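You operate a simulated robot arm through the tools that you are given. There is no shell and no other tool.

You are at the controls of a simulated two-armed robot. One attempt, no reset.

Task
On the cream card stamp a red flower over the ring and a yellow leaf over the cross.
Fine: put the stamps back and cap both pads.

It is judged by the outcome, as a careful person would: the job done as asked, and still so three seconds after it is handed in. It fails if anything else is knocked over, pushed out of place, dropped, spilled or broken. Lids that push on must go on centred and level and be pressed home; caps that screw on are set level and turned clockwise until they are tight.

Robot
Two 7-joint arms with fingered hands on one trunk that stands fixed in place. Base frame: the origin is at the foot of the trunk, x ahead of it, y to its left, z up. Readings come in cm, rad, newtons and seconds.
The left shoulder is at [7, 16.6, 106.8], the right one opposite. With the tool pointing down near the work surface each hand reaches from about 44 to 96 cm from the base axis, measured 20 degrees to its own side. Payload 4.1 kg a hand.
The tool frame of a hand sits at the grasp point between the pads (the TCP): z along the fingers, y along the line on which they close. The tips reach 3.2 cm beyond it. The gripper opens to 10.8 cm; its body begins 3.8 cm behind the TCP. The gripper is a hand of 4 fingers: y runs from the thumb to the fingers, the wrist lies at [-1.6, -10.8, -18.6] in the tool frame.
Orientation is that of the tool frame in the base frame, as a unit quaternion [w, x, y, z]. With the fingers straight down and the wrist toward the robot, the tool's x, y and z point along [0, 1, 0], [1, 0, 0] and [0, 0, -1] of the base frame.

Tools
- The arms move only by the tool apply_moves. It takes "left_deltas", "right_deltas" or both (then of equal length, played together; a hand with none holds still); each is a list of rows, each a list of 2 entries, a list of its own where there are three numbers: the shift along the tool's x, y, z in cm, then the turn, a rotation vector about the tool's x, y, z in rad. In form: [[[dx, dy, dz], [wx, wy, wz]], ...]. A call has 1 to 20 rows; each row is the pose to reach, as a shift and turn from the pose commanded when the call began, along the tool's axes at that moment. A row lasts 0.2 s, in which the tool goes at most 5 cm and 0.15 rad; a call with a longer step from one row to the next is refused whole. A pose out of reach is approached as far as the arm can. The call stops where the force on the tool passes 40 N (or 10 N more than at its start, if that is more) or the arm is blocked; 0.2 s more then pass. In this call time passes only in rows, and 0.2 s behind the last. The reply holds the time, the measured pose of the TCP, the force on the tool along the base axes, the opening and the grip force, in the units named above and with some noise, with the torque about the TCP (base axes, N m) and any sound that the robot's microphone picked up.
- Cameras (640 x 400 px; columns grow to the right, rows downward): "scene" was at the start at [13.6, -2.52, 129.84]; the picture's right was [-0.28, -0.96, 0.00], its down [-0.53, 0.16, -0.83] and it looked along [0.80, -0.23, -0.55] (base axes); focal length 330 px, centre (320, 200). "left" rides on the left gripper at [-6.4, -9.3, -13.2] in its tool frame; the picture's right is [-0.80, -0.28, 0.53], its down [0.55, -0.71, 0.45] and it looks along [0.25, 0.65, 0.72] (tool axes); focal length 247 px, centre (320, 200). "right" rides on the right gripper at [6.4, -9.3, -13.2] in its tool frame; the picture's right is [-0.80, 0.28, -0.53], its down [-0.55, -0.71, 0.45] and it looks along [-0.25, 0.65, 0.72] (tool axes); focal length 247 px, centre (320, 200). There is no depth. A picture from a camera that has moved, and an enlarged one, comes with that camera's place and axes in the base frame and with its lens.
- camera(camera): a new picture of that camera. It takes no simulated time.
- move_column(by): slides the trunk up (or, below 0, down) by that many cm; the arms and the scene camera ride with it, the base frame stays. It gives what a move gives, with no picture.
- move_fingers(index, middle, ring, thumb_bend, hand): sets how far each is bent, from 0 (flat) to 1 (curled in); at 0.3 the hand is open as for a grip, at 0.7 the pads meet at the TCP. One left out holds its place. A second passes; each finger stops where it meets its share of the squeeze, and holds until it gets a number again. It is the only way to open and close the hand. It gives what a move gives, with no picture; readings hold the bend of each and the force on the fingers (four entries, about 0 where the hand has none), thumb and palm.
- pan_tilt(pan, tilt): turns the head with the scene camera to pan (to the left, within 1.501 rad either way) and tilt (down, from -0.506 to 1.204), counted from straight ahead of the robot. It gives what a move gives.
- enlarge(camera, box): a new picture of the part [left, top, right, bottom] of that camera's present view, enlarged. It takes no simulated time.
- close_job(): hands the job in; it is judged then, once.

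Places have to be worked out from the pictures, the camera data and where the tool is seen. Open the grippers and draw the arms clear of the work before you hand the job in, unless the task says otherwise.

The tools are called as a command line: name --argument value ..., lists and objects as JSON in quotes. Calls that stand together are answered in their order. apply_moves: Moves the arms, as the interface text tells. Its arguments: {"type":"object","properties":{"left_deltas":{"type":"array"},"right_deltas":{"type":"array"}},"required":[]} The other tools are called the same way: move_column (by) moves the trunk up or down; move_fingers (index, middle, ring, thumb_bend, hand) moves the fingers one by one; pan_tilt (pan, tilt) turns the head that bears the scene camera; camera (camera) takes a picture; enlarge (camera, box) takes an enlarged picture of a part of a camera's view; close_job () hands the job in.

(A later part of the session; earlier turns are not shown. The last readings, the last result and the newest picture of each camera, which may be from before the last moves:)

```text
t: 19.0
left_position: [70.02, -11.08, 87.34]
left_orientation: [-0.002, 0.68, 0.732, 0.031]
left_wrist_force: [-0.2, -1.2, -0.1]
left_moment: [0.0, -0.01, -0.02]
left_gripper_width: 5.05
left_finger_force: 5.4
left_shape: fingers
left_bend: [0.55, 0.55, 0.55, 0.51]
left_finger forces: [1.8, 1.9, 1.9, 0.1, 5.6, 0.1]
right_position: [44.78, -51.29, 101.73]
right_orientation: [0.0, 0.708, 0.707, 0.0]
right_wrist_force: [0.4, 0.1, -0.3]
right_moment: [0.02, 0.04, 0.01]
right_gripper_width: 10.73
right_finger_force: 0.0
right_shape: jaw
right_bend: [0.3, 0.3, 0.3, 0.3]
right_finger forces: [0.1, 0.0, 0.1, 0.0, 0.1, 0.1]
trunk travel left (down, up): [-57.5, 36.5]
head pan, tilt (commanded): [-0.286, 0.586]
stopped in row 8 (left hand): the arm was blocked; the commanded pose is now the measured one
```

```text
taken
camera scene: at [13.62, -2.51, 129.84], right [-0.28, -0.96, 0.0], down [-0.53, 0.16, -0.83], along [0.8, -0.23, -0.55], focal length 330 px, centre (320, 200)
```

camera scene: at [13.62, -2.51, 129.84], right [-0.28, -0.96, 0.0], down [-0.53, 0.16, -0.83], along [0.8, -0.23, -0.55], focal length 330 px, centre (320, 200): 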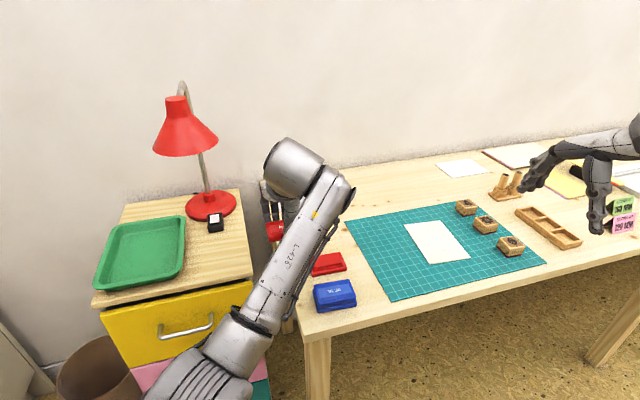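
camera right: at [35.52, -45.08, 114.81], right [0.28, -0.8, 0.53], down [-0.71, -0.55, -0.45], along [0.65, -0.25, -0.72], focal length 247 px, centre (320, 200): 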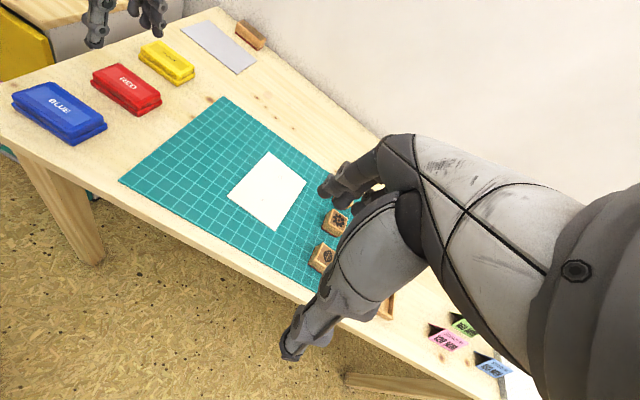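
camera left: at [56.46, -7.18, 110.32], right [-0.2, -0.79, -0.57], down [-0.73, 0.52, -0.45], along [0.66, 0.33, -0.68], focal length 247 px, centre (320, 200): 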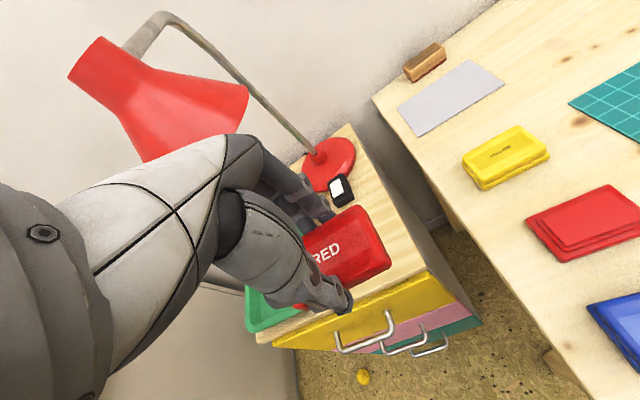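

The hand is being pushed the wrong way, so something holds the arm. I turn the head down to look at the left elbow and trunk.

pan_tilt --pan 0.2 --tilt 1.15

camera --camera "scene"

camera --camera "left"

camera --camera "right"

```text
t: 20.0
left_position: [70.19, -11.17, 87.2]
left_orientation: [-0.003, 0.68, 0.733, 0.03]
left_wrist_force: [-0.5, -0.4, 0.1]
left_moment: [0.0, 0.0, 0.01]
left_gripper_width: 5.03
left_finger_force: 5.6
left_shape: fingers
left_bend: [0.55, 0.55, 0.55, 0.51]
left_finger forces: [1.6, 1.9, 1.9, 0.1, 5.8, 0.0]
right_position: [44.76, -51.38, 101.7]
right_orientation: [-0.001, 0.707, 0.707, 0.0]
right_wrist_force: [0.0, -0.2, 0.5]
right_moment: [-0.03, 0.0, 0.01]
right_gripper_width: 10.73
right_finger_force: 0.0
right_shape: jaw
right_bend: [0.3, 0.3, 0.3, 0.3]
right_finger forces: [0.0, 0.0, 0.1, 0.0, 0.0, 0.1]
trunk travel left (down, up): [-57.5, 36.5]
head pan, tilt (commanded): [0.201, 1.15]
```

```text
taken
camera scene: at [10.94, 1.16, 125.55], right [0.2, -0.98, 0.0], down [-0.89, -0.18, -0.41], along [0.4, 0.08, -0.91], focal length 330 px, centre (320, 200)
```

scene: 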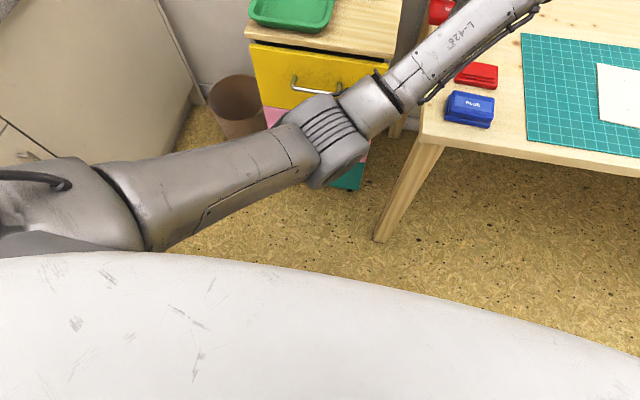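

```text
taken
camera left: at [60.84, -18.84, 99.69], right [-0.2, -0.79, -0.58], down [-0.73, 0.52, -0.45], along [0.66, 0.33, -0.68], focal length 247 px, centre (320, 200)
```

left: 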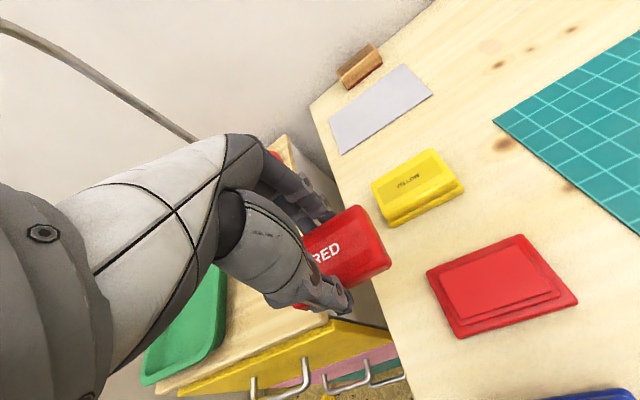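

```text
taken
camera right: at [35.5, -45.03, 114.83], right [0.28, -0.8, 0.53], down [-0.71, -0.55, -0.45], along [0.65, -0.25, -0.72], focal length 247 px, centre (320, 200)
```

right: 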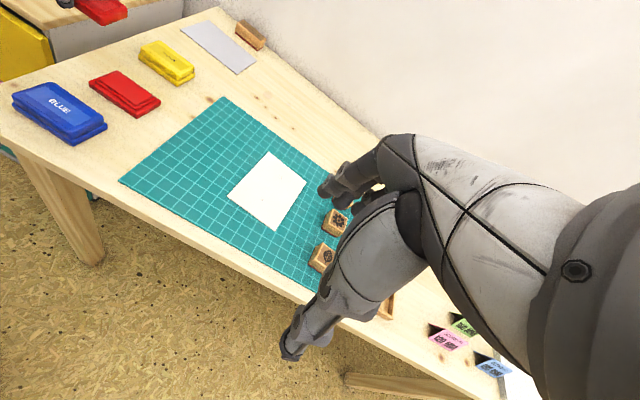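

The elbow has dropped below the shoulder–wrist line, so the wrist is likely bent to its limit. Raising the trunk lets the hand hang lower relative to the shoulder and should free it.

move_column --by 15

apply_moves --left_deltas '[[[-0.3, -0.3, 1.0], [0.004, -0.003, 0.007]], [[-0.6, -0.6, 2.0], [0.008, -0.006, 0.015]], [[-0.9, -0.9, 3.0], [0.012, -0.01, 0.022]], [[-1.2, -1.2, 4.0], [0.016, -0.014, 0.029]], [[-1.5, -1.5, 5.0], [0.02, -0.017, 0.036]], [[-1.8, -1.8, 6.0], [0.024, -0.02, 0.043]], [[-2.1, -2.1, 7.0], [0.028, -0.024, 0.05]], [[-2.4, -2.4, 8.0], [0.035, -0.03, 0.065]]]'

camera --camera "scene"

```text
t: 21.7
left_position: [70.07, -11.17, 102.19]
left_orientation: [-0.003, 0.68, 0.732, 0.03]
left_wrist_force: [0.2, 0.0, -0.7]
left_moment: [0.0, 0.02, 0.01]
left_gripper_width: 5.05
left_finger_force: 5.9
left_shape: fingers
left_bend: [0.55, 0.55, 0.55, 0.51]
left_finger forces: [1.7, 1.9, 1.8, 0.0, 5.7, 0.0]
right_position: [44.86, -51.44, 116.67]
right_orientation: [0.0, 0.707, 0.707, 0.0]
right_wrist_force: [-0.1, -0.3, -0.5]
right_moment: [-0.04, -0.01, 0.01]
right_gripper_width: 10.78
right_finger_force: 0.0
right_shape: jaw
right_bend: [0.3, 0.3, 0.3, 0.3]
right_finger forces: [0.0, 0.0, 0.0, 0.1, 0.0, 0.0]
trunk travel left (down, up): [-72.5, 21.5]
head pan, tilt (commanded): [0.201, 1.15]
```

```text
t: 23.7
left_position: [71.83, -6.71, 94.19]
left_orientation: [-0.015, 0.676, 0.735, 0.045]
left_wrist_force: [-0.2, 0.1, 0.9]
left_moment: [0.01, 0.0, -0.02]
left_gripper_width: 5.04
left_finger_force: 5.3
left_shape: fingers
left_bend: [0.55, 0.55, 0.55, 0.51]
left_finger forces: [1.7, 2.0, 1.9, 0.0, 5.7, 0.0]
right_position: [44.77, -51.4, 116.89]
right_orientation: [0.0, 0.707, 0.707, 0.0]
right_wrist_force: [0.1, 0.3, -0.3]
right_moment: [-0.01, -0.01, -0.01]
right_gripper_width: 10.75
right_finger_force: 0.1
right_shape: jaw
right_bend: [0.3, 0.3, 0.3, 0.3]
right_finger forces: [0.0, 0.0, 0.1, 0.0, 0.0, 0.0]
trunk travel left (down, up): [-72.5, 21.5]
head pan, tilt (commanded): [0.201, 1.15]
stopped in row 8 (left hand): the arm was blocked; the commanded pose is now the measured one
```

```text
taken
camera scene: at [10.93, 1.17, 140.54], right [0.2, -0.98, 0.0], down [-0.89, -0.18, -0.41], along [0.4, 0.08, -0.91], focal length 330 px, centre (320, 200)
```

scene: 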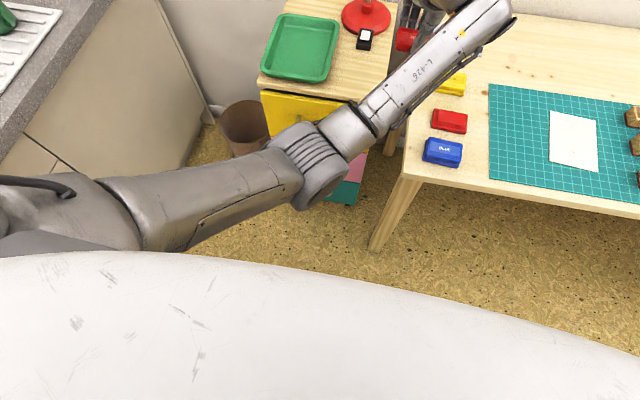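

Lowering drives the hand to +y, so a joint is at its stop. I test raising it and moving right at the same time, to find a direction in which the arm moves freely.

apply_moves --left_deltas '[[[-0.5, -0.2, -1.0], [0, 0, 0]], [[-1.0, -0.4, -2.0], [0, 0, 0]], [[-1.5, -0.6, -3.0], [0, 0, 0]], [[-2.0, -0.8, -4.0], [0, 0, 0]], [[-2.5, -1.0, -5.0], [0, 0, 0]], [[-3.0, -1.2, -6.0], [0, 0, 0]]]'

apply_moves --left_deltas '[[[0, 0, 0], [0, 0, 0.08]], [[0, 0, 0], [0, 0, 0.16]], [[0, 0, 0], [0, 0, 0.24]], [[0, 0, 0], [0, 0, 0.32]]]'

camera --camera "scene"

```text
t: 25.3
left_position: [72.72, -6.0, 99.61]
left_orientation: [-0.025, 0.656, 0.751, 0.067]
left_wrist_force: [-0.4, 0.1, -0.9]
left_moment: [0.01, -0.02, 0.0]
left_gripper_width: 5.04
left_finger_force: 6.1
left_shape: fingers
left_bend: [0.55, 0.55, 0.55, 0.51]
left_finger forces: [1.7, 2.1, 1.8, 0.1, 5.5, 0.0]
right_position: [44.75, -51.36, 116.77]
right_orientation: [0.001, 0.707, 0.707, 0.0]
right_wrist_force: [-0.6, 0.1, 0.1]
right_moment: [-0.02, -0.01, -0.03]
right_gripper_width: 10.79
right_finger_force: 0.1
right_shape: jaw
right_bend: [0.3, 0.3, 0.3, 0.3]
right_finger forces: [0.0, 0.1, 0.1, 0.1, 0.0, 0.0]
trunk travel left (down, up): [-72.5, 21.5]
head pan, tilt (commanded): [0.201, 1.15]
stopped in row 6 (left hand): the arm was blocked; the commanded pose is now the measured one
```

```text
t: 26.3
left_position: [72.68, -5.95, 99.52]
left_orientation: [-0.036, 0.767, 0.637, 0.061]
left_wrist_force: [-0.5, -0.5, 0.6]
left_moment: [-0.02, -0.01, -0.01]
left_gripper_width: 5.02
left_finger_force: 5.1
left_shape: fingers
left_bend: [0.55, 0.55, 0.55, 0.51]
left_finger forces: [1.7, 2.0, 1.9, 0.0, 5.6, 0.1]
right_position: [44.68, -51.34, 116.74]
right_orientation: [0.0, 0.707, 0.707, 0.0]
right_wrist_force: [0.9, -0.6, 0.5]
right_moment: [0.01, 0.01, -0.02]
right_gripper_width: 10.76
right_finger_force: 0.1
right_shape: jaw
right_bend: [0.3, 0.3, 0.3, 0.3]
right_finger forces: [0.0, 0.1, 0.0, 0.0, 0.0, 0.1]
trunk travel left (down, up): [-72.5, 21.5]
head pan, tilt (commanded): [0.201, 1.15]
```

```text
taken
camera scene: at [10.93, 1.18, 140.54], right [0.2, -0.98, 0.0], down [-0.89, -0.18, -0.41], along [0.4, 0.08, -0.91], focal length 330 px, centre (320, 200)
```

scene: 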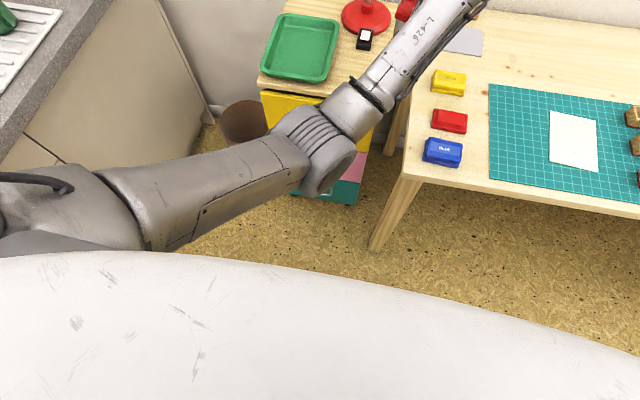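

Turning the hand clockwise works freely. I now level the tilt and turn a bit more clockwise, then test moving right.

apply_moves --left_deltas '[[[0, 0, 0], [0.006, -0.035, 0.05]], [[0, 0, 0], [0.012, -0.07, 0.1]], [[0, 0, 0], [0.017, -0.105, 0.15]], [[0, 0, 0], [0.0226, -0.139, 0.2]]]'

```text
t: 27.3
left_position: [72.38, -6.22, 99.56]
left_orientation: [-0.004, 0.83, 0.558, -0.005]
left_wrist_force: [0.2, 0.7, -0.2]
left_moment: [-0.02, -0.02, -0.04]
left_gripper_width: 5.04
left_finger_force: 5.6
left_shape: fingers
left_bend: [0.55, 0.55, 0.55, 0.51]
left_finger forces: [1.6, 2.0, 2.0, 0.0, 5.5, 0.0]
right_position: [44.79, -51.38, 116.76]
right_orientation: [0.0, 0.707, 0.707, 0.0]
right_wrist_force: [-0.7, 0.3, 0.9]
right_moment: [-0.02, 0.01, 0.02]
right_gripper_width: 10.74
right_finger_force: 0.0
right_shape: jaw
right_bend: [0.3, 0.3, 0.3, 0.3]
right_finger forces: [0.0, 0.0, 0.0, 0.0, 0.2, 0.0]
trunk travel left (down, up): [-72.5, 21.5]
head pan, tilt (commanded): [0.201, 1.15]
```

The hand is level again with a yaw of about -0.39 rad. I test translating to about (66, -14, 98).

apply_moves --left_deltas '[[[-1.2, -0.4, 0.2], [0, 0, 0]], [[-2.4, -0.75, 0.4], [0, 0, 0]], [[-3.6, -1.1, 0.6], [0, 0, 0]], [[-4.8, -1.5, 0.8], [0, 0, 0]], [[-6.0, -1.9, 1.0], [0, 0, 0]], [[-7.2, -2.25, 1.2], [0, 0, 0]], [[-8.4, -2.6, 1.35], [0, 0, 0]], [[-9.64, -2.99, 1.5], [0, 0, 0]]]'

camera --camera "scene"

```text
t: 29.3
left_position: [70.24, -6.6, 97.99]
left_orientation: [-0.028, 0.802, 0.595, 0.036]
left_wrist_force: [-0.3, 0.5, 0.1]
left_moment: [0.04, 0.01, 0.0]
left_gripper_width: 5.02
left_finger_force: 5.7
left_shape: fingers
left_bend: [0.55, 0.55, 0.55, 0.51]
left_finger forces: [1.7, 2.0, 2.0, 0.0, 5.6, 0.0]
right_position: [44.73, -51.36, 116.75]
right_orientation: [0.0, 0.708, 0.706, 0.0]
right_wrist_force: [0.0, 1.0, 0.0]
right_moment: [-0.03, 0.0, -0.01]
right_gripper_width: 10.74
right_finger_force: 0.1
right_shape: jaw
right_bend: [0.3, 0.3, 0.3, 0.3]
right_finger forces: [0.0, 0.0, 0.0, 0.1, 0.1, 0.0]
trunk travel left (down, up): [-72.5, 21.5]
head pan, tilt (commanded): [0.201, 1.15]
stopped in row 8 (left hand): the arm was blocked; the commanded pose is now the measured one
```

```text
taken
camera scene: at [10.94, 1.19, 140.54], right [0.2, -0.98, 0.0], down [-0.89, -0.18, -0.41], along [0.4, 0.08, -0.91], focal length 330 px, centre (320, 200)
```

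scene: 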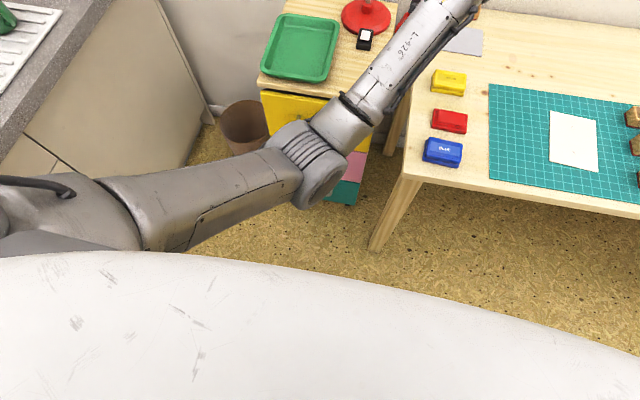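

Rightward motion is still refused. I turn the head to see the whole left forearm and hand.

pan_tilt --pan 0.15 --tilt 0.65

camera --camera "scene"

camera --camera "left"

camera --camera "right"

```text
t: 30.3
left_position: [70.2, -6.65, 97.91]
left_orientation: [-0.027, 0.803, 0.595, 0.037]
left_wrist_force: [-0.5, 0.0, 0.6]
left_moment: [-0.02, 0.03, 0.02]
left_gripper_width: 5.01
left_finger_force: 5.9
left_shape: fingers
left_bend: [0.55, 0.55, 0.55, 0.51]
left_finger forces: [1.7, 2.0, 1.9, 0.0, 5.6, 0.0]
right_position: [44.6, -51.37, 116.69]
right_orientation: [0.0, 0.707, 0.707, 0.0]
right_wrist_force: [-0.3, 0.0, -0.1]
right_moment: [0.02, -0.07, -0.02]
right_gripper_width: 10.78
right_finger_force: 0.0
right_shape: jaw
right_bend: [0.3, 0.3, 0.3, 0.3]
right_finger forces: [0.1, 0.0, 0.1, 0.0, 0.0, 0.1]
trunk travel left (down, up): [-72.5, 21.5]
head pan, tilt (commanded): [0.15, 0.649]
```

```text
taken
camera scene: at [13.66, 1.27, 144.28], right [0.15, -0.99, 0.0], down [-0.6, -0.09, -0.8], along [0.79, 0.12, -0.61], focal length 330 px, centre (320, 200)
```

scene: 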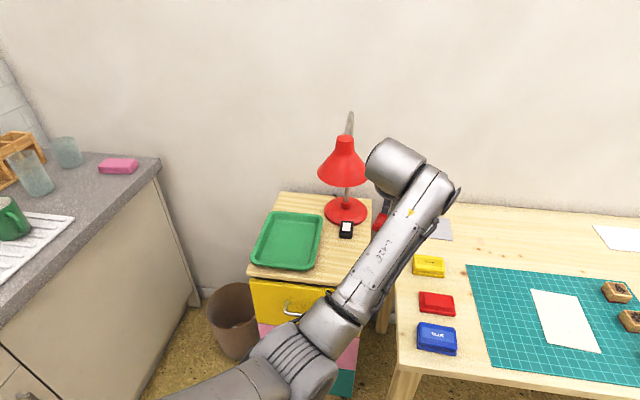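

```text
taken
camera left: at [59.2, -11.17, 110.31], right [-0.49, -0.63, -0.6], down [-0.5, 0.77, -0.4], along [0.71, 0.11, -0.69], focal length 247 px, centre (320, 200)
```

left: 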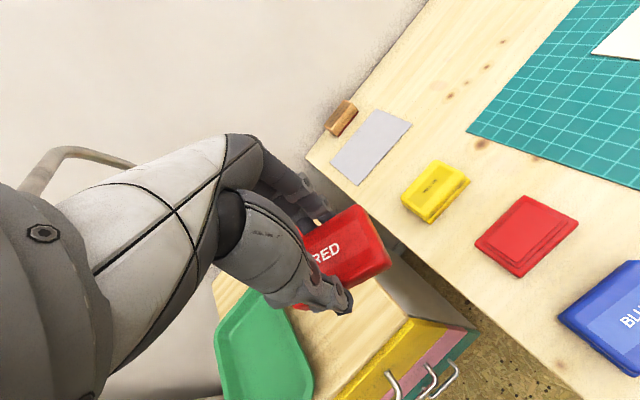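

```text
taken
camera right: at [35.5, -45.04, 129.83], right [0.28, -0.8, 0.53], down [-0.71, -0.55, -0.45], along [0.65, -0.25, -0.72], focal length 247 px, centre (320, 200)
```

right: 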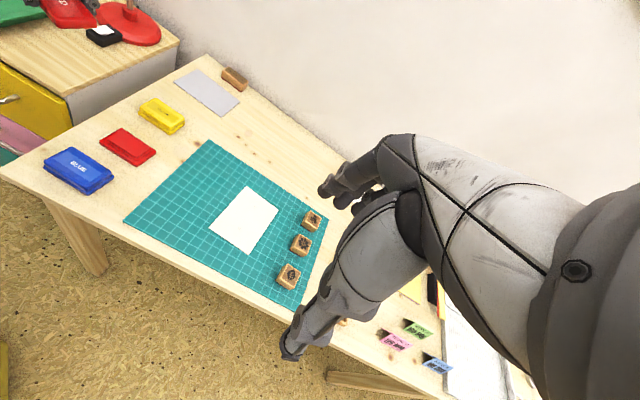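

I test which directions are free: first forward and up, then right while extended.

apply_moves --left_deltas '[[[0.3, 0.8, -1], [0, 0, 0]], [[0.6, 1.6, -2], [0, 0, 0]], [[0.9, 2.4, -3], [0, 0, 0]], [[1.2, 3.2, -4], [0, 0, 0]], [[1.5, 4.0, -5], [0, 0, 0]], [[1.5, 4.0, -6], [0, 0, 0]], [[1.5, 4.0, -7], [0, 0, 0]], [[1.5, 4.0, -8], [0, 0, 0]]]'

apply_moves --left_deltas '[[[-1, 0.3, 0], [0, 0, 0]], [[-2, 0.6, 0], [0, 0, 0]], [[-3, 0.9, 0], [0, 0, 0]], [[-4, 1.2, 0], [0, 0, 0]], [[-5, 1.5, 0], [0, 0, 0]], [[-6, 1.8, 0], [0, 0, 0]]]'

camera --camera "scene"

```text
t: 32.1
left_position: [74.19, -7.3, 106.07]
left_orientation: [-0.026, 0.803, 0.595, 0.034]
left_wrist_force: [-0.3, -0.5, -0.1]
left_moment: [-0.01, 0.0, -0.03]
left_gripper_width: 5.04
left_finger_force: 6.0
left_shape: fingers
left_bend: [0.55, 0.55, 0.55, 0.51]
left_finger forces: [1.7, 2.0, 1.9, 0.0, 5.5, 0.1]
right_position: [44.72, -51.34, 116.68]
right_orientation: [0.0, 0.707, 0.707, 0.0]
right_wrist_force: [-0.1, -0.3, -0.2]
right_moment: [0.0, 0.01, 0.0]
right_gripper_width: 10.77
right_finger_force: 0.1
right_shape: jaw
right_bend: [0.3, 0.3, 0.3, 0.3]
right_finger forces: [0.0, 0.0, 0.1, 0.1, 0.0, 0.0]
trunk travel left (down, up): [-72.5, 21.5]
head pan, tilt (commanded): [0.15, 0.649]
```

```text
t: 33.5
left_position: [74.17, -13.55, 105.59]
left_orientation: [-0.026, 0.803, 0.594, 0.035]
left_wrist_force: [0.4, -0.4, 0.2]
left_moment: [-0.01, 0.03, -0.04]
left_gripper_width: 5.01
left_finger_force: 5.4
left_shape: fingers
left_bend: [0.55, 0.55, 0.55, 0.51]
left_finger forces: [1.7, 2.0, 1.8, 0.0, 5.7, 0.0]
right_position: [44.74, -51.41, 116.68]
right_orientation: [0.0, 0.707, 0.707, 0.0]
right_wrist_force: [-0.2, -0.6, 0.7]
right_moment: [0.04, -0.02, 0.0]
right_gripper_width: 10.76
right_finger_force: 0.0
right_shape: jaw
right_bend: [0.3, 0.3, 0.3, 0.3]
right_finger forces: [0.0, 0.1, 0.0, 0.0, 0.0, 0.0]
trunk travel left (down, up): [-72.5, 21.5]
head pan, tilt (commanded): [0.15, 0.649]
```

```text
taken
camera scene: at [13.67, 1.24, 144.29], right [0.15, -0.99, 0.0], down [-0.6, -0.09, -0.8], along [0.79, 0.12, -0.6], focal length 330 px, centre (320, 200)
```

scene: 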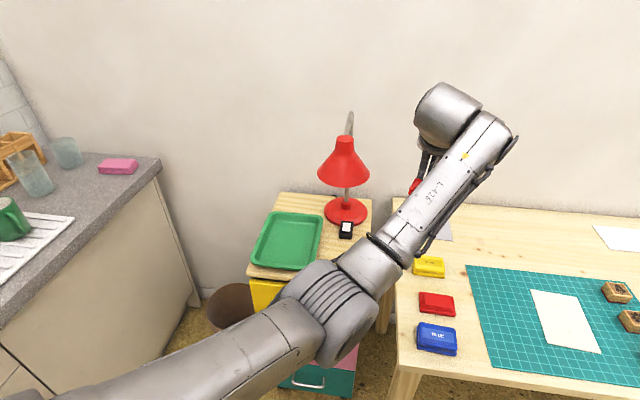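

Extended and higher, the arm moves freely. I keep going right and level the hand's slight tilt.

apply_moves --left_deltas '[[[-1.2, 0.4, 0], [0.005, -0.02, 0]], [[-2.4, 0.8, 0], [0.01, -0.04, 0]], [[-3.6, 1.2, 0], [0.013, -0.06, 0]], [[-4.8, 1.6, 0], [0.016, -0.08, 0]], [[-6.0, 2.0, 0], [0.018, -0.09, 0]], [[-7.0, 2.2, 0], [0.018, -0.09, 0]]]'

camera --camera "scene"

```text
t: 34.9
left_position: [74.94, -19.51, 105.01]
left_orientation: [-0.007, 0.799, 0.602, -0.002]
left_wrist_force: [-0.6, -0.6, -0.6]
left_moment: [0.01, 0.04, -0.02]
left_gripper_width: 5.03
left_finger_force: 5.6
left_shape: fingers
left_bend: [0.55, 0.55, 0.55, 0.51]
left_finger forces: [1.7, 2.0, 1.8, 0.0, 5.5, 0.0]
right_position: [44.81, -51.32, 116.69]
right_orientation: [0.0, 0.707, 0.707, 0.0]
right_wrist_force: [0.6, 0.5, -0.2]
right_moment: [-0.01, -0.01, 0.01]
right_gripper_width: 10.78
right_finger_force: 0.0
right_shape: jaw
right_bend: [0.3, 0.3, 0.3, 0.3]
right_finger forces: [0.0, 0.1, 0.0, 0.0, 0.0, 0.0]
trunk travel left (down, up): [-72.5, 21.5]
head pan, tilt (commanded): [0.15, 0.649]
```

```text
taken
camera scene: at [13.67, 1.25, 144.29], right [0.15, -0.99, 0.0], down [-0.6, -0.09, -0.8], along [0.79, 0.12, -0.6], focal length 330 px, centre (320, 200)
```

scene: 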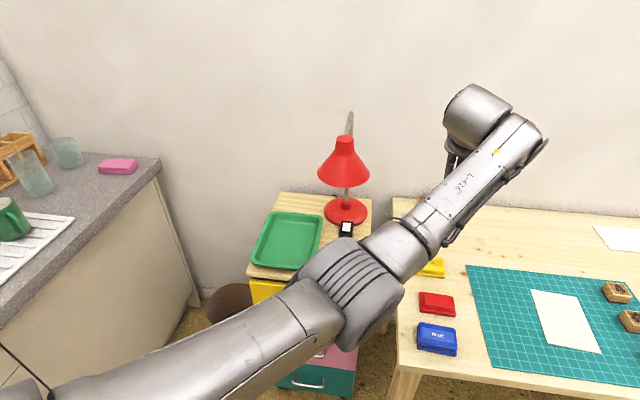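

The hand is free, at (74.9, -19.5, 105). To get the elbow back outward, I extend the arm almost straight to the right-front, where rolling the hand will swing the elbow; first move to about (74, -29, 107) with yaw -0.66.

apply_moves --left_deltas '[[[-1.3, 0.25, -0.3], [0, 0, 0.06]], [[-2.6, 0.5, -0.6], [0, 0, 0.12]], [[-4.0, 0.75, -0.9], [0, 0, 0.18]], [[-5.3, 1.0, -1.2], [0, 0, 0.24]], [[-6.7, 1.25, -1.5], [0, 0, 0.3]], [[-8.0, 1.5, -1.8], [0, 0, 0.35]], [[-9.4, 1.73, -2.0], [0, 0, 0.385]]]'

camera --camera "scene"

```text
t: 36.5
left_position: [72.94, -31.03, 108.1]
left_orientation: [0.008, 0.904, 0.427, 0.0]
left_wrist_force: [-0.7, -0.7, -1.0]
left_moment: [0.04, -0.01, 0.03]
left_gripper_width: 5.03
left_finger_force: 5.4
left_shape: fingers
left_bend: [0.55, 0.55, 0.55, 0.51]
left_finger forces: [1.7, 1.9, 1.9, 0.1, 5.5, 0.1]
left hand out of reach, approached as far as the arm can: row 7
right_position: [44.62, -51.53, 116.74]
right_orientation: [0.0, 0.708, 0.707, 0.0]
right_wrist_force: [0.6, -0.2, -0.1]
right_moment: [-0.02, 0.0, 0.02]
right_gripper_width: 10.74
right_finger_force: 0.0
right_shape: jaw
right_bend: [0.3, 0.3, 0.3, 0.3]
right_finger forces: [0.0, 0.1, 0.0, 0.0, 0.0, 0.1]
trunk travel left (down, up): [-72.5, 21.5]
head pan, tilt (commanded): [0.15, 0.649]
```

```text
taken
camera scene: at [13.53, 1.13, 144.3], right [0.15, -0.99, 0.0], down [-0.6, -0.09, -0.8], along [0.79, 0.12, -0.6], focal length 330 px, centre (320, 200)
```

scene: 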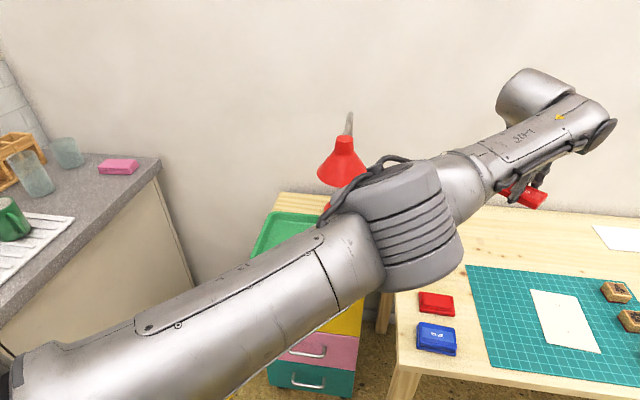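

The arm is now nearly straight. I retract about 6 cm along the arm axis and look which way the elbow bends.

apply_moves --left_deltas '[[[0, -1.2, 0.3], [0, 0, 0]], [[0, -2.4, 0.6], [0, 0, 0]], [[0, -3.6, 0.9], [0, 0, 0]], [[0, -4.8, 1.2], [0, 0, 0]], [[0, -6, 1.5], [0, 0, 0]], [[0, -7.2, 1.8], [0, 0, 0]]]'

camera --camera "scene"

```text
t: 37.9
left_position: [67.94, -25.28, 105.36]
left_orientation: [-0.004, 0.901, 0.434, -0.005]
left_wrist_force: [0.1, -0.4, -0.6]
left_moment: [-0.01, -0.01, 0.02]
left_gripper_width: 5.0
left_finger_force: 5.3
left_shape: fingers
left_bend: [0.55, 0.55, 0.55, 0.51]
left_finger forces: [1.7, 1.9, 1.8, 0.0, 5.3, 0.1]
right_position: [44.76, -51.32, 116.78]
right_orientation: [0.001, 0.707, 0.707, 0.0]
right_wrist_force: [-0.1, 0.7, 0.0]
right_moment: [0.03, 0.01, -0.02]
right_gripper_width: 10.76
right_finger_force: 0.0
right_shape: jaw
right_bend: [0.3, 0.3, 0.3, 0.3]
right_finger forces: [0.0, 0.0, 0.0, 0.1, 0.0, 0.1]
trunk travel left (down, up): [-72.5, 21.5]
head pan, tilt (commanded): [0.15, 0.649]
```

```text
taken
camera scene: at [13.68, 1.33, 144.29], right [0.15, -0.99, 0.0], down [-0.6, -0.09, -0.8], along [0.79, 0.12, -0.6], focal length 330 px, centre (320, 200)
```

scene: 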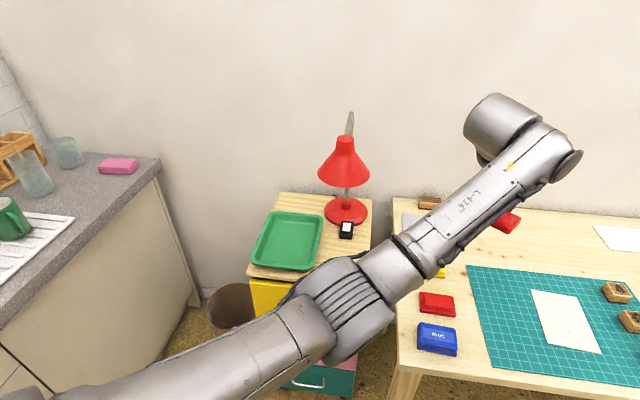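

Retracting bends the elbow downward again. I extend once more and roll the hand about the arm axis by 0.8 rad (fingers swinging left) so that the elbow plane turns outward.

apply_moves --left_deltas '[[[0, 1.5, -0.4], [0, 0, 0]], [[0, 3.0, -0.8], [0, 0, 0]], [[0, 4.5, -1.2], [0, 0, 0]], [[0, 6.0, -1.5], [0, 0, 0]]]'

apply_moves --left_deltas '[[[1.85, 0, -0.25], [0, 0.1, 0]], [[3.66, 0, -0.69], [0, 0.2, 0]], [[5.43, 0, -1.3], [0, 0.3, 0]], [[7.12, 0, -2.09], [0, 0.4, 0]], [[8.72, 0, -3.04], [0, 0.5, 0]], [[10.22, 0, -4.15], [0, 0.6, 0]], [[11.6, 0, -5.4], [0, 0.7, 0]], [[12.86, 0, -6.79], [0, 0.8, 0]]]'

camera --camera "scene"

```text
t: 38.9
left_position: [72.23, -29.43, 106.66]
left_orientation: [-0.005, 0.903, 0.429, -0.007]
left_wrist_force: [-0.3, 0.4, 0.1]
left_moment: [0.02, 0.0, -0.02]
left_gripper_width: 5.03
left_finger_force: 5.0
left_shape: fingers
left_bend: [0.55, 0.55, 0.55, 0.51]
left_finger forces: [1.7, 1.9, 1.8, 0.0, 5.2, 0.1]
right_position: [44.68, -51.43, 116.76]
right_orientation: [0.0, 0.707, 0.707, 0.0]
right_wrist_force: [0.0, 0.0, 0.1]
right_moment: [0.03, -0.01, -0.02]
right_gripper_width: 10.75
right_finger_force: 0.1
right_shape: jaw
right_bend: [0.3, 0.3, 0.3, 0.3]
right_finger forces: [0.1, 0.1, 0.0, 0.0, 0.1, 0.0]
trunk travel left (down, up): [-72.5, 21.5]
head pan, tilt (commanded): [0.15, 0.649]
```

```text
t: 40.7
left_position: [80.35, -19.66, 113.39]
left_orientation: [-0.173, 0.834, 0.394, 0.346]
left_wrist_force: [-0.7, -0.6, 0.3]
left_moment: [-0.01, -0.02, -0.02]
left_gripper_width: 5.0
left_finger_force: 5.2
left_shape: fingers
left_bend: [0.55, 0.55, 0.55, 0.51]
left_finger forces: [1.7, 1.9, 1.7, 0.0, 5.3, 0.1]
right_position: [44.68, -51.42, 116.74]
right_orientation: [0.0, 0.707, 0.707, 0.0]
right_wrist_force: [0.4, 0.4, -0.1]
right_moment: [-0.01, -0.02, -0.03]
right_gripper_width: 10.77
right_finger_force: 0.0
right_shape: jaw
right_bend: [0.3, 0.3, 0.3, 0.3]
right_finger forces: [0.0, 0.1, 0.0, 0.1, 0.0, 0.0]
trunk travel left (down, up): [-72.5, 21.5]
head pan, tilt (commanded): [0.15, 0.649]
```

```text
taken
camera scene: at [13.65, 1.26, 144.29], right [0.15, -0.99, 0.0], down [-0.6, -0.09, -0.8], along [0.79, 0.12, -0.6], focal length 330 px, centre (320, 200)
```

scene: 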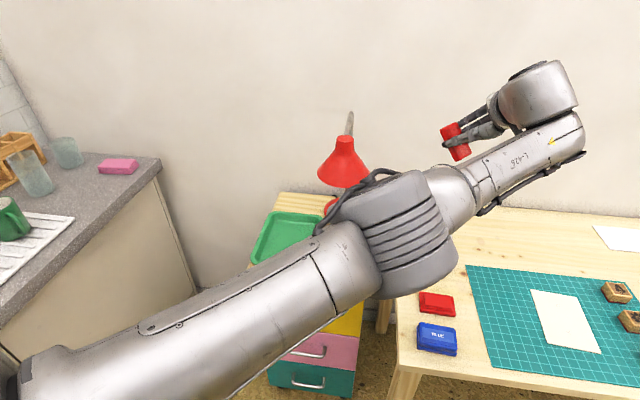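

The roll worked and the elbow rose. I retract along the arm axis in this rolled attitude to see where the elbow goes.

apply_moves --left_deltas '[[[0, -1.3, 0], [0, 0, 0]], [[0, -2.6, 0], [0, 0, 0]], [[0, -4.0, 0], [0, 0, 0]], [[0, -5.3, 0], [0, 0, 0]], [[0, -6.6, 0], [0, 0, 0]], [[0, -8.0, 0], [0, 0, 0]]]'

camera --camera "scene"

```text
t: 42.1
left_position: [74.27, -14.49, 113.45]
left_orientation: [-0.172, 0.835, 0.394, 0.344]
left_wrist_force: [-0.9, 0.5, 0.1]
left_moment: [0.01, -0.04, 0.0]
left_gripper_width: 5.0
left_finger_force: 5.4
left_shape: fingers
left_bend: [0.55, 0.55, 0.55, 0.51]
left_finger forces: [1.7, 1.8, 1.8, 0.0, 5.2, 0.1]
right_position: [44.72, -51.25, 116.67]
right_orientation: [0.0, 0.707, 0.707, 0.0]
right_wrist_force: [0.6, 0.5, 0.3]
right_moment: [-0.01, -0.03, 0.01]
right_gripper_width: 10.76
right_finger_force: 0.0
right_shape: jaw
right_bend: [0.3, 0.3, 0.3, 0.3]
right_finger forces: [0.1, 0.0, 0.0, 0.1, 0.0, 0.1]
trunk travel left (down, up): [-72.5, 21.5]
head pan, tilt (commanded): [0.15, 0.649]
```

```text
taken
camera scene: at [13.66, 1.31, 144.29], right [0.15, -0.99, 0.0], down [-0.6, -0.09, -0.8], along [0.79, 0.12, -0.6], focal length 330 px, centre (320, 200)
```

scene: 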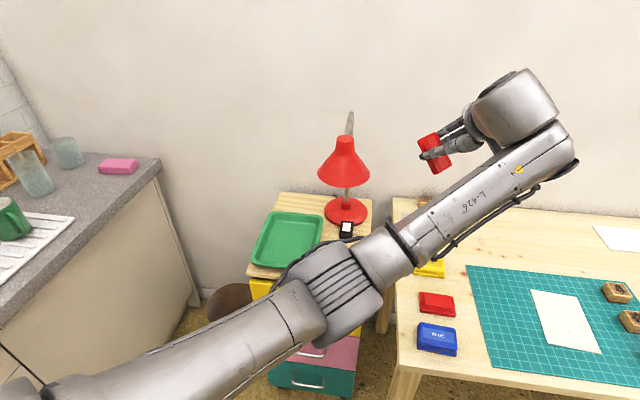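

The lid is still firmly held and the elbow is about 30° outward from straight down. I unroll the hand in place and check tracking.

apply_moves --left_deltas '[[[-1.87, 0, 0.07], [0, -0.1, 0]], [[-3.73, 0, -0.05], [0, -0.2, 0]], [[-5.57, 0, -0.36], [0, -0.3, 0]], [[-7.37, 0, -0.85], [0, -0.4, 0]], [[-9.11, 0, -1.51], [0, -0.5, 0]], [[-10.78, 0, -2.35], [0, -0.6, 0]], [[-12.36, 0, -3.34], [0, -0.7, 0]], [[-13.83, 0, -4.49], [0, -0.8, 0]]]'

camera --camera "scene"

```text
t: 44.1
left_position: [68.84, -21.45, 107.82]
left_orientation: [-0.004, 0.892, 0.452, 0.009]
left_wrist_force: [0.5, 0.4, -0.8]
left_moment: [0.01, 0.01, -0.04]
left_gripper_width: 5.0
left_finger_force: 5.3
left_shape: fingers
left_bend: [0.55, 0.55, 0.55, 0.51]
left_finger forces: [1.6, 1.8, 1.7, 0.1, 5.1, 0.1]
right_position: [44.71, -51.39, 116.72]
right_orientation: [0.0, 0.707, 0.707, -0.001]
right_wrist_force: [0.2, -0.6, -0.1]
right_moment: [0.03, -0.02, 0.01]
right_gripper_width: 10.76
right_finger_force: 0.0
right_shape: jaw
right_bend: [0.3, 0.3, 0.3, 0.3]
right_finger forces: [0.1, 0.1, 0.1, 0.1, 0.0, 0.0]
trunk travel left (down, up): [-72.5, 21.5]
head pan, tilt (commanded): [0.15, 0.649]
stopped in row 8 (left hand): the arm was blocked; the commanded pose is now the measured one
```

```text
taken
camera scene: at [13.7, 1.29, 144.28], right [0.15, -0.99, 0.0], down [-0.6, -0.09, -0.8], along [0.79, 0.12, -0.6], focal length 330 px, centre (320, 200)
```

scene: 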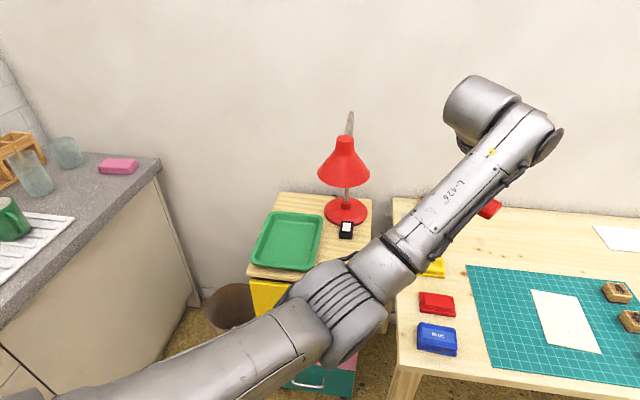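

The last part of the unroll was refused, so the forearm roll is at its stop with the elbow low. I test a rightward shift and hold it for several rows to see if the arm settles into it.

apply_moves --left_deltas '[[[-1, 0, 0], [0, 0, 0]], [[-2, 0, 0], [0, 0, 0]], [[-3, 0, 0], [0, 0, 0]], [[-4, 0, 0], [0, 0, 0]], [[-5, 0, 0], [0, 0, 0]], [[-5, 0, 0], [0, 0, 0]], [[-5, 0, 0], [0, 0, 0]], [[-5, 0, 0], [0, 0, 0]], [[-5, 0, 0], [0, 0, 0]], [[-5, 0, 0], [0, 0, 0]]]'

camera --camera "scene"

```text
t: 46.5
left_position: [68.26, -22.78, 108.0]
left_orientation: [-0.007, 0.882, 0.47, 0.022]
left_wrist_force: [0.0, 0.8, -0.2]
left_moment: [0.0, 0.02, 0.01]
left_gripper_width: 4.98
left_finger_force: 4.6
left_shape: fingers
left_bend: [0.55, 0.55, 0.55, 0.51]
left_finger forces: [1.6, 1.8, 1.7, 0.0, 5.0, 0.1]
right_position: [44.76, -51.46, 116.65]
right_orientation: [0.0, 0.708, 0.706, 0.001]
right_wrist_force: [-0.4, 0.0, -0.3]
right_moment: [0.01, -0.02, -0.01]
right_gripper_width: 10.76
right_finger_force: 0.1
right_shape: jaw
right_bend: [0.3, 0.3, 0.3, 0.3]
right_finger forces: [0.1, 0.0, 0.0, 0.0, 0.0, 0.0]
trunk travel left (down, up): [-72.5, 21.5]
head pan, tilt (commanded): [0.15, 0.649]
stopped in row 10 (left hand): the arm was blocked; the commanded pose is now the measured one
```

```text
taken
camera scene: at [13.69, 1.29, 144.29], right [0.15, -0.99, 0.0], down [-0.6, -0.09, -0.8], along [0.79, 0.12, -0.6], focal length 330 px, centre (320, 200)
```

scene: 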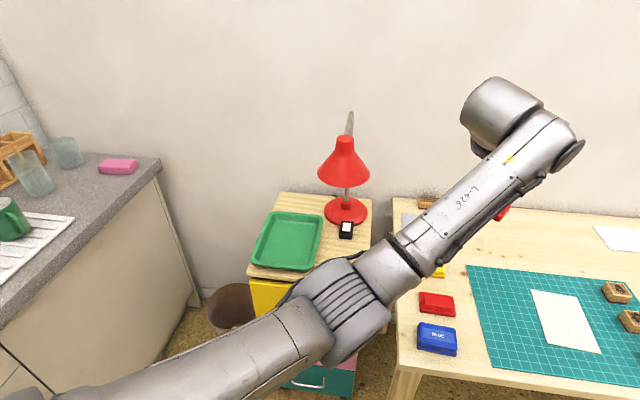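

I look down at the shoulder and upper arm from the head to see whether it touches the torso.

pan_tilt --pan 0.9 --tilt 1.2

camera --camera "scene"

pan_tilt --pan -0.5 --tilt 1.2

camera --camera "scene"

```text
t: 47.6
left_position: [68.1, -22.88, 107.9]
left_orientation: [-0.009, 0.882, 0.47, 0.022]
left_wrist_force: [1.3, -0.4, 0.1]
left_moment: [-0.01, -0.04, 0.01]
left_gripper_width: 5.01
left_finger_force: 4.7
left_shape: fingers
left_bend: [0.55, 0.55, 0.55, 0.51]
left_finger forces: [1.6, 1.7, 1.7, 0.0, 5.0, 0.1]
right_position: [44.78, -51.39, 116.65]
right_orientation: [-0.001, 0.707, 0.707, 0.001]
right_wrist_force: [-0.3, 0.5, -0.3]
right_moment: [-0.01, -0.03, 0.03]
right_gripper_width: 10.73
right_finger_force: 0.0
right_shape: jaw
right_bend: [0.3, 0.3, 0.3, 0.3]
right_finger forces: [0.0, 0.0, 0.0, 0.0, 0.1, 0.1]
trunk travel left (down, up): [-72.5, 21.5]
head pan, tilt (commanded): [0.901, 1.201]
```

```text
taken
camera scene: at [8.58, 4.36, 140.26], right [0.78, -0.62, 0.0], down [-0.58, -0.73, -0.36], along [0.23, 0.28, -0.93], focal length 330 px, centre (320, 200)
```

scene: 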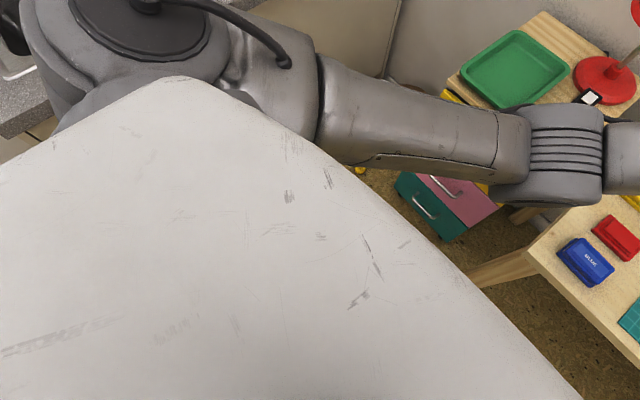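

```text
t: 49.1
left_position: [67.99, -22.84, 108.01]
left_orientation: [-0.009, 0.882, 0.47, 0.022]
left_wrist_force: [-0.2, 0.1, 0.2]
left_moment: [0.0, 0.0, 0.0]
left_gripper_width: 5.0
left_finger_force: 4.8
left_shape: fingers
left_bend: [0.55, 0.55, 0.55, 0.51]
left_finger forces: [1.6, 1.8, 1.7, 0.0, 5.1, 0.1]
right_position: [44.74, -51.38, 116.78]
right_orientation: [0.0, 0.707, 0.707, 0.0]
right_wrist_force: [-0.6, 0.1, -0.2]
right_moment: [0.01, -0.02, 0.02]
right_gripper_width: 10.76
right_finger_force: 0.1
right_shape: jaw
right_bend: [0.3, 0.3, 0.3, 0.3]
right_finger forces: [0.1, 0.0, 0.0, 0.1, 0.1, 0.1]
trunk travel left (down, up): [-72.5, 21.5]
head pan, tilt (commanded): [-0.499, 1.201]
```

```text
taken
camera scene: at [10.0, -2.7, 140.26], right [-0.48, -0.88, 0.0], down [-0.82, 0.45, -0.36], along [0.32, -0.17, -0.93], focal length 330 px, centre (320, 200)
```

scene: 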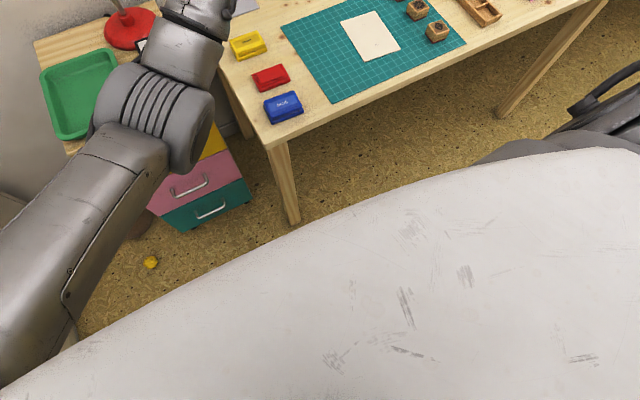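

The upper arm lies against the torso edge, which is what stops it moving inward. Rather than fight it, I will use the left arm only to set the lid down on the free left strip of the mat where it can reach, and do the rest with the right arm. First I extend to about (70, -31, 108) and level.

apply_moves --left_deltas '[[[-0.2, 1.6, 0], [0, 0, 0]], [[-0.6, 3.2, 0], [0, -0.01, 0]], [[-1.6, 4.4, 0], [0.001, -0.02, 0]], [[-2.9, 5.2, 0], [0.002, -0.03, 0]], [[-4.3, 5.8, 0], [0.003, -0.04, 0]], [[-5.7, 6.2, 0], [0.0045, -0.047, 0]], [[-5.7, 6.2, 0], [0.0045, -0.047, 0]]]'

pan_tilt --pan -0.35 --tilt 0.7

camera --camera "scene"

camera --camera "left"

```text
t: 50.7
left_position: [70.84, -30.27, 107.93]
left_orientation: [0.002, 0.879, 0.476, 0.0]
left_wrist_force: [0.1, -0.4, -0.4]
left_moment: [-0.01, 0.01, -0.01]
left_gripper_width: 4.98
left_finger_force: 4.7
left_shape: fingers
left_bend: [0.55, 0.55, 0.55, 0.51]
left_finger forces: [1.6, 1.8, 1.7, 0.1, 5.1, 0.0]
right_position: [44.82, -51.31, 116.73]
right_orientation: [0.0, 0.707, 0.707, 0.0]
right_wrist_force: [0.0, 0.1, -0.2]
right_moment: [-0.03, 0.01, 0.0]
right_gripper_width: 10.75
right_finger_force: 0.0
right_shape: jaw
right_bend: [0.3, 0.3, 0.3, 0.3]
right_finger forces: [0.0, 0.0, 0.0, 0.1, 0.1, 0.1]
trunk travel left (down, up): [-72.5, 21.5]
head pan, tilt (commanded): [-0.499, 1.201]
```

```text
t: 51.6
left_position: [70.75, -30.36, 108.17]
left_orientation: [0.003, 0.88, 0.475, 0.002]
left_wrist_force: [-1.0, -0.6, 0.1]
left_moment: [-0.02, 0.02, 0.01]
left_gripper_width: 5.01
left_finger_force: 5.3
left_shape: fingers
left_bend: [0.55, 0.55, 0.55, 0.51]
left_finger forces: [1.6, 1.8, 1.7, 0.0, 5.1, 0.0]
right_position: [44.77, -51.46, 116.68]
right_orientation: [0.0, 0.708, 0.707, 0.0]
right_wrist_force: [0.8, 1.0, 0.7]
right_moment: [0.02, -0.04, 0.01]
right_gripper_width: 10.77
right_finger_force: 0.0
right_shape: jaw
right_bend: [0.3, 0.3, 0.3, 0.3]
right_finger forces: [0.0, 0.0, 0.0, 0.0, 0.0, 0.1]
trunk travel left (down, up): [-72.5, 21.5]
head pan, tilt (commanded): [-0.351, 0.7]
```

```text
taken
camera scene: at [13.06, -2.96, 143.85], right [-0.34, -0.94, 0.0], down [-0.61, 0.22, -0.76], along [0.72, -0.26, -0.65], focal length 330 px, centre (320, 200)
```

scene: 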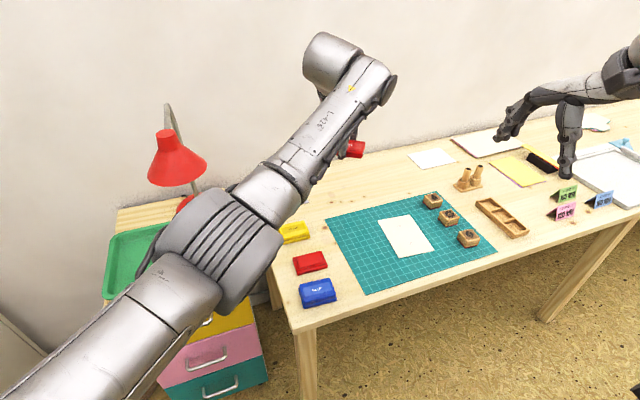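

```text
taken
camera left: at [59.48, -30.58, 121.19], right [-0.67, -0.51, -0.53], down [-0.29, 0.84, -0.45], along [0.68, -0.15, -0.71], focal length 247 px, centre (320, 200)
```

left: 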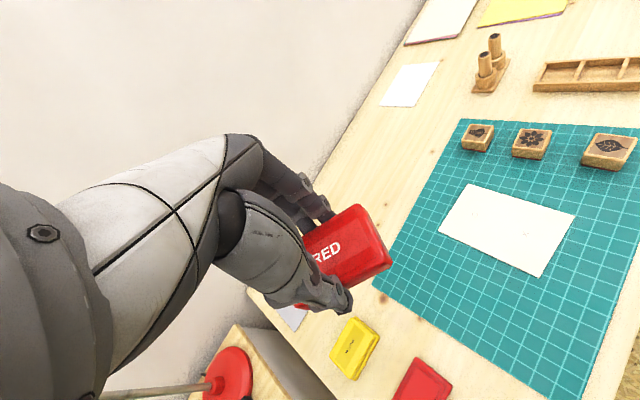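

The arm is free and level here. I turn the hand to yaw 0 while shifting to (68, -30), so the lid will lie square to the table.

apply_moves --left_deltas '[[[-0.2, -0.4, 0], [0, 0, -0.1]], [[-0.4, -0.8, 0], [0, 0, -0.2]], [[-0.6, -1.3, 0], [0, 0, -0.3]], [[-0.8, -1.7, 0], [0, 0, -0.4]], [[-1.0, -2.1, 0], [0, 0, -0.5]], [[-1.2, -2.5, 0], [0, 0, -0.58]], [[-1.2, -2.5, 0], [0, 0, -0.58]]]'

camera --camera "scene"

```text
t: 53.2
left_position: [68.11, -29.85, 107.97]
left_orientation: [0.002, 0.707, 0.708, 0.0]
left_wrist_force: [-0.2, -0.8, -0.5]
left_moment: [-0.02, 0.02, 0.01]
left_gripper_width: 5.04
left_finger_force: 4.7
left_shape: fingers
left_bend: [0.55, 0.55, 0.55, 0.51]
left_finger forces: [1.6, 1.8, 1.7, 0.0, 5.1, 0.0]
right_position: [44.84, -51.31, 116.73]
right_orientation: [0.0, 0.707, 0.707, 0.0]
right_wrist_force: [-0.3, 0.4, -0.4]
right_moment: [0.02, 0.02, -0.02]
right_gripper_width: 10.75
right_finger_force: 0.1
right_shape: jaw
right_bend: [0.3, 0.3, 0.3, 0.3]
right_finger forces: [0.0, 0.0, 0.1, 0.0, 0.1, 0.0]
trunk travel left (down, up): [-72.5, 21.5]
head pan, tilt (commanded): [-0.351, 0.7]
```

```text
taken
camera scene: at [13.08, -2.95, 143.85], right [-0.34, -0.94, 0.0], down [-0.61, 0.22, -0.76], along [0.72, -0.26, -0.64], focal length 330 px, centre (320, 200)
```

scene: 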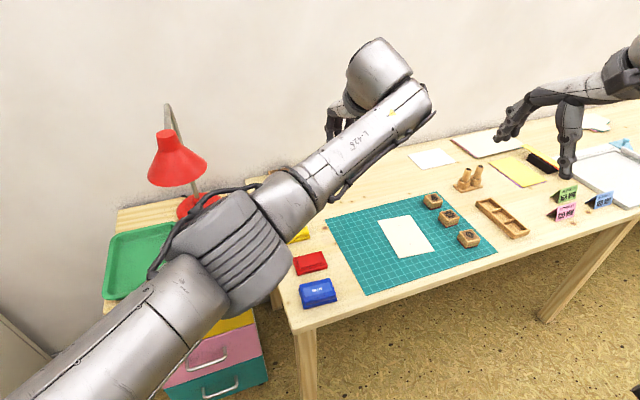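

Level, square and free at (68, -30, 108). I test whether from this configuration the left hand can reach the spot above the red pad, (66.3, -19.5).

apply_moves --left_deltas '[[[1.3, -0.2, 0], [0, 0, 0]], [[2.6, -0.45, 0], [0, 0, 0]], [[3.9, -0.7, 0], [0, 0, 0]], [[5.2, -0.9, 0], [0, 0, 0]], [[6.5, -1.15, 0], [0, 0, 0]], [[7.8, -1.4, 0], [0, 0, 0]], [[9.1, -1.6, 0], [0, 0, 0]], [[10.4, -1.85, 0], [0, 0, 0]]]'

camera --camera "scene"

```text
t: 55.0
left_position: [66.39, -19.22, 108.57]
left_orientation: [0.006, 0.705, 0.709, 0.007]
left_wrist_force: [0.1, 0.2, 0.4]
left_moment: [-0.02, 0.0, 0.0]
left_gripper_width: 5.0
left_finger_force: 5.0
left_shape: fingers
left_bend: [0.55, 0.55, 0.55, 0.51]
left_finger forces: [1.8, 1.9, 1.5, 0.0, 5.1, 0.0]
right_position: [44.76, -51.26, 116.71]
right_orientation: [-0.001, 0.707, 0.707, 0.0]
right_wrist_force: [0.2, -1.4, -0.6]
right_moment: [-0.01, -0.01, -0.03]
right_gripper_width: 10.75
right_finger_force: 0.2
right_shape: jaw
right_bend: [0.3, 0.3, 0.3, 0.3]
right_finger forces: [0.0, 0.0, 0.0, 0.1, 0.1, 0.0]
trunk travel left (down, up): [-72.5, 21.5]
head pan, tilt (commanded): [-0.351, 0.7]
```

```text
taken
camera scene: at [13.07, -2.9, 143.86], right [-0.34, -0.94, 0.0], down [-0.6, 0.22, -0.76], along [0.72, -0.26, -0.64], focal length 330 px, centre (320, 200)
```

scene: 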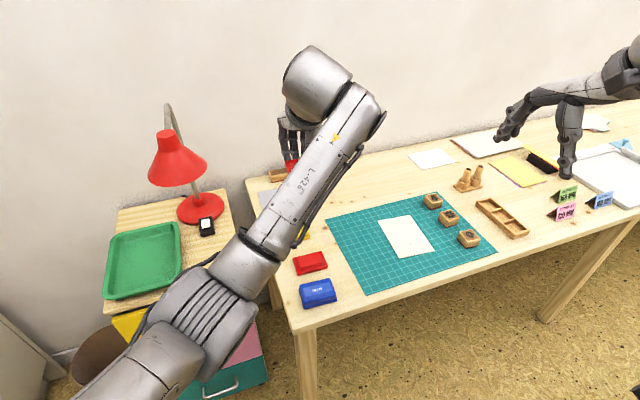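

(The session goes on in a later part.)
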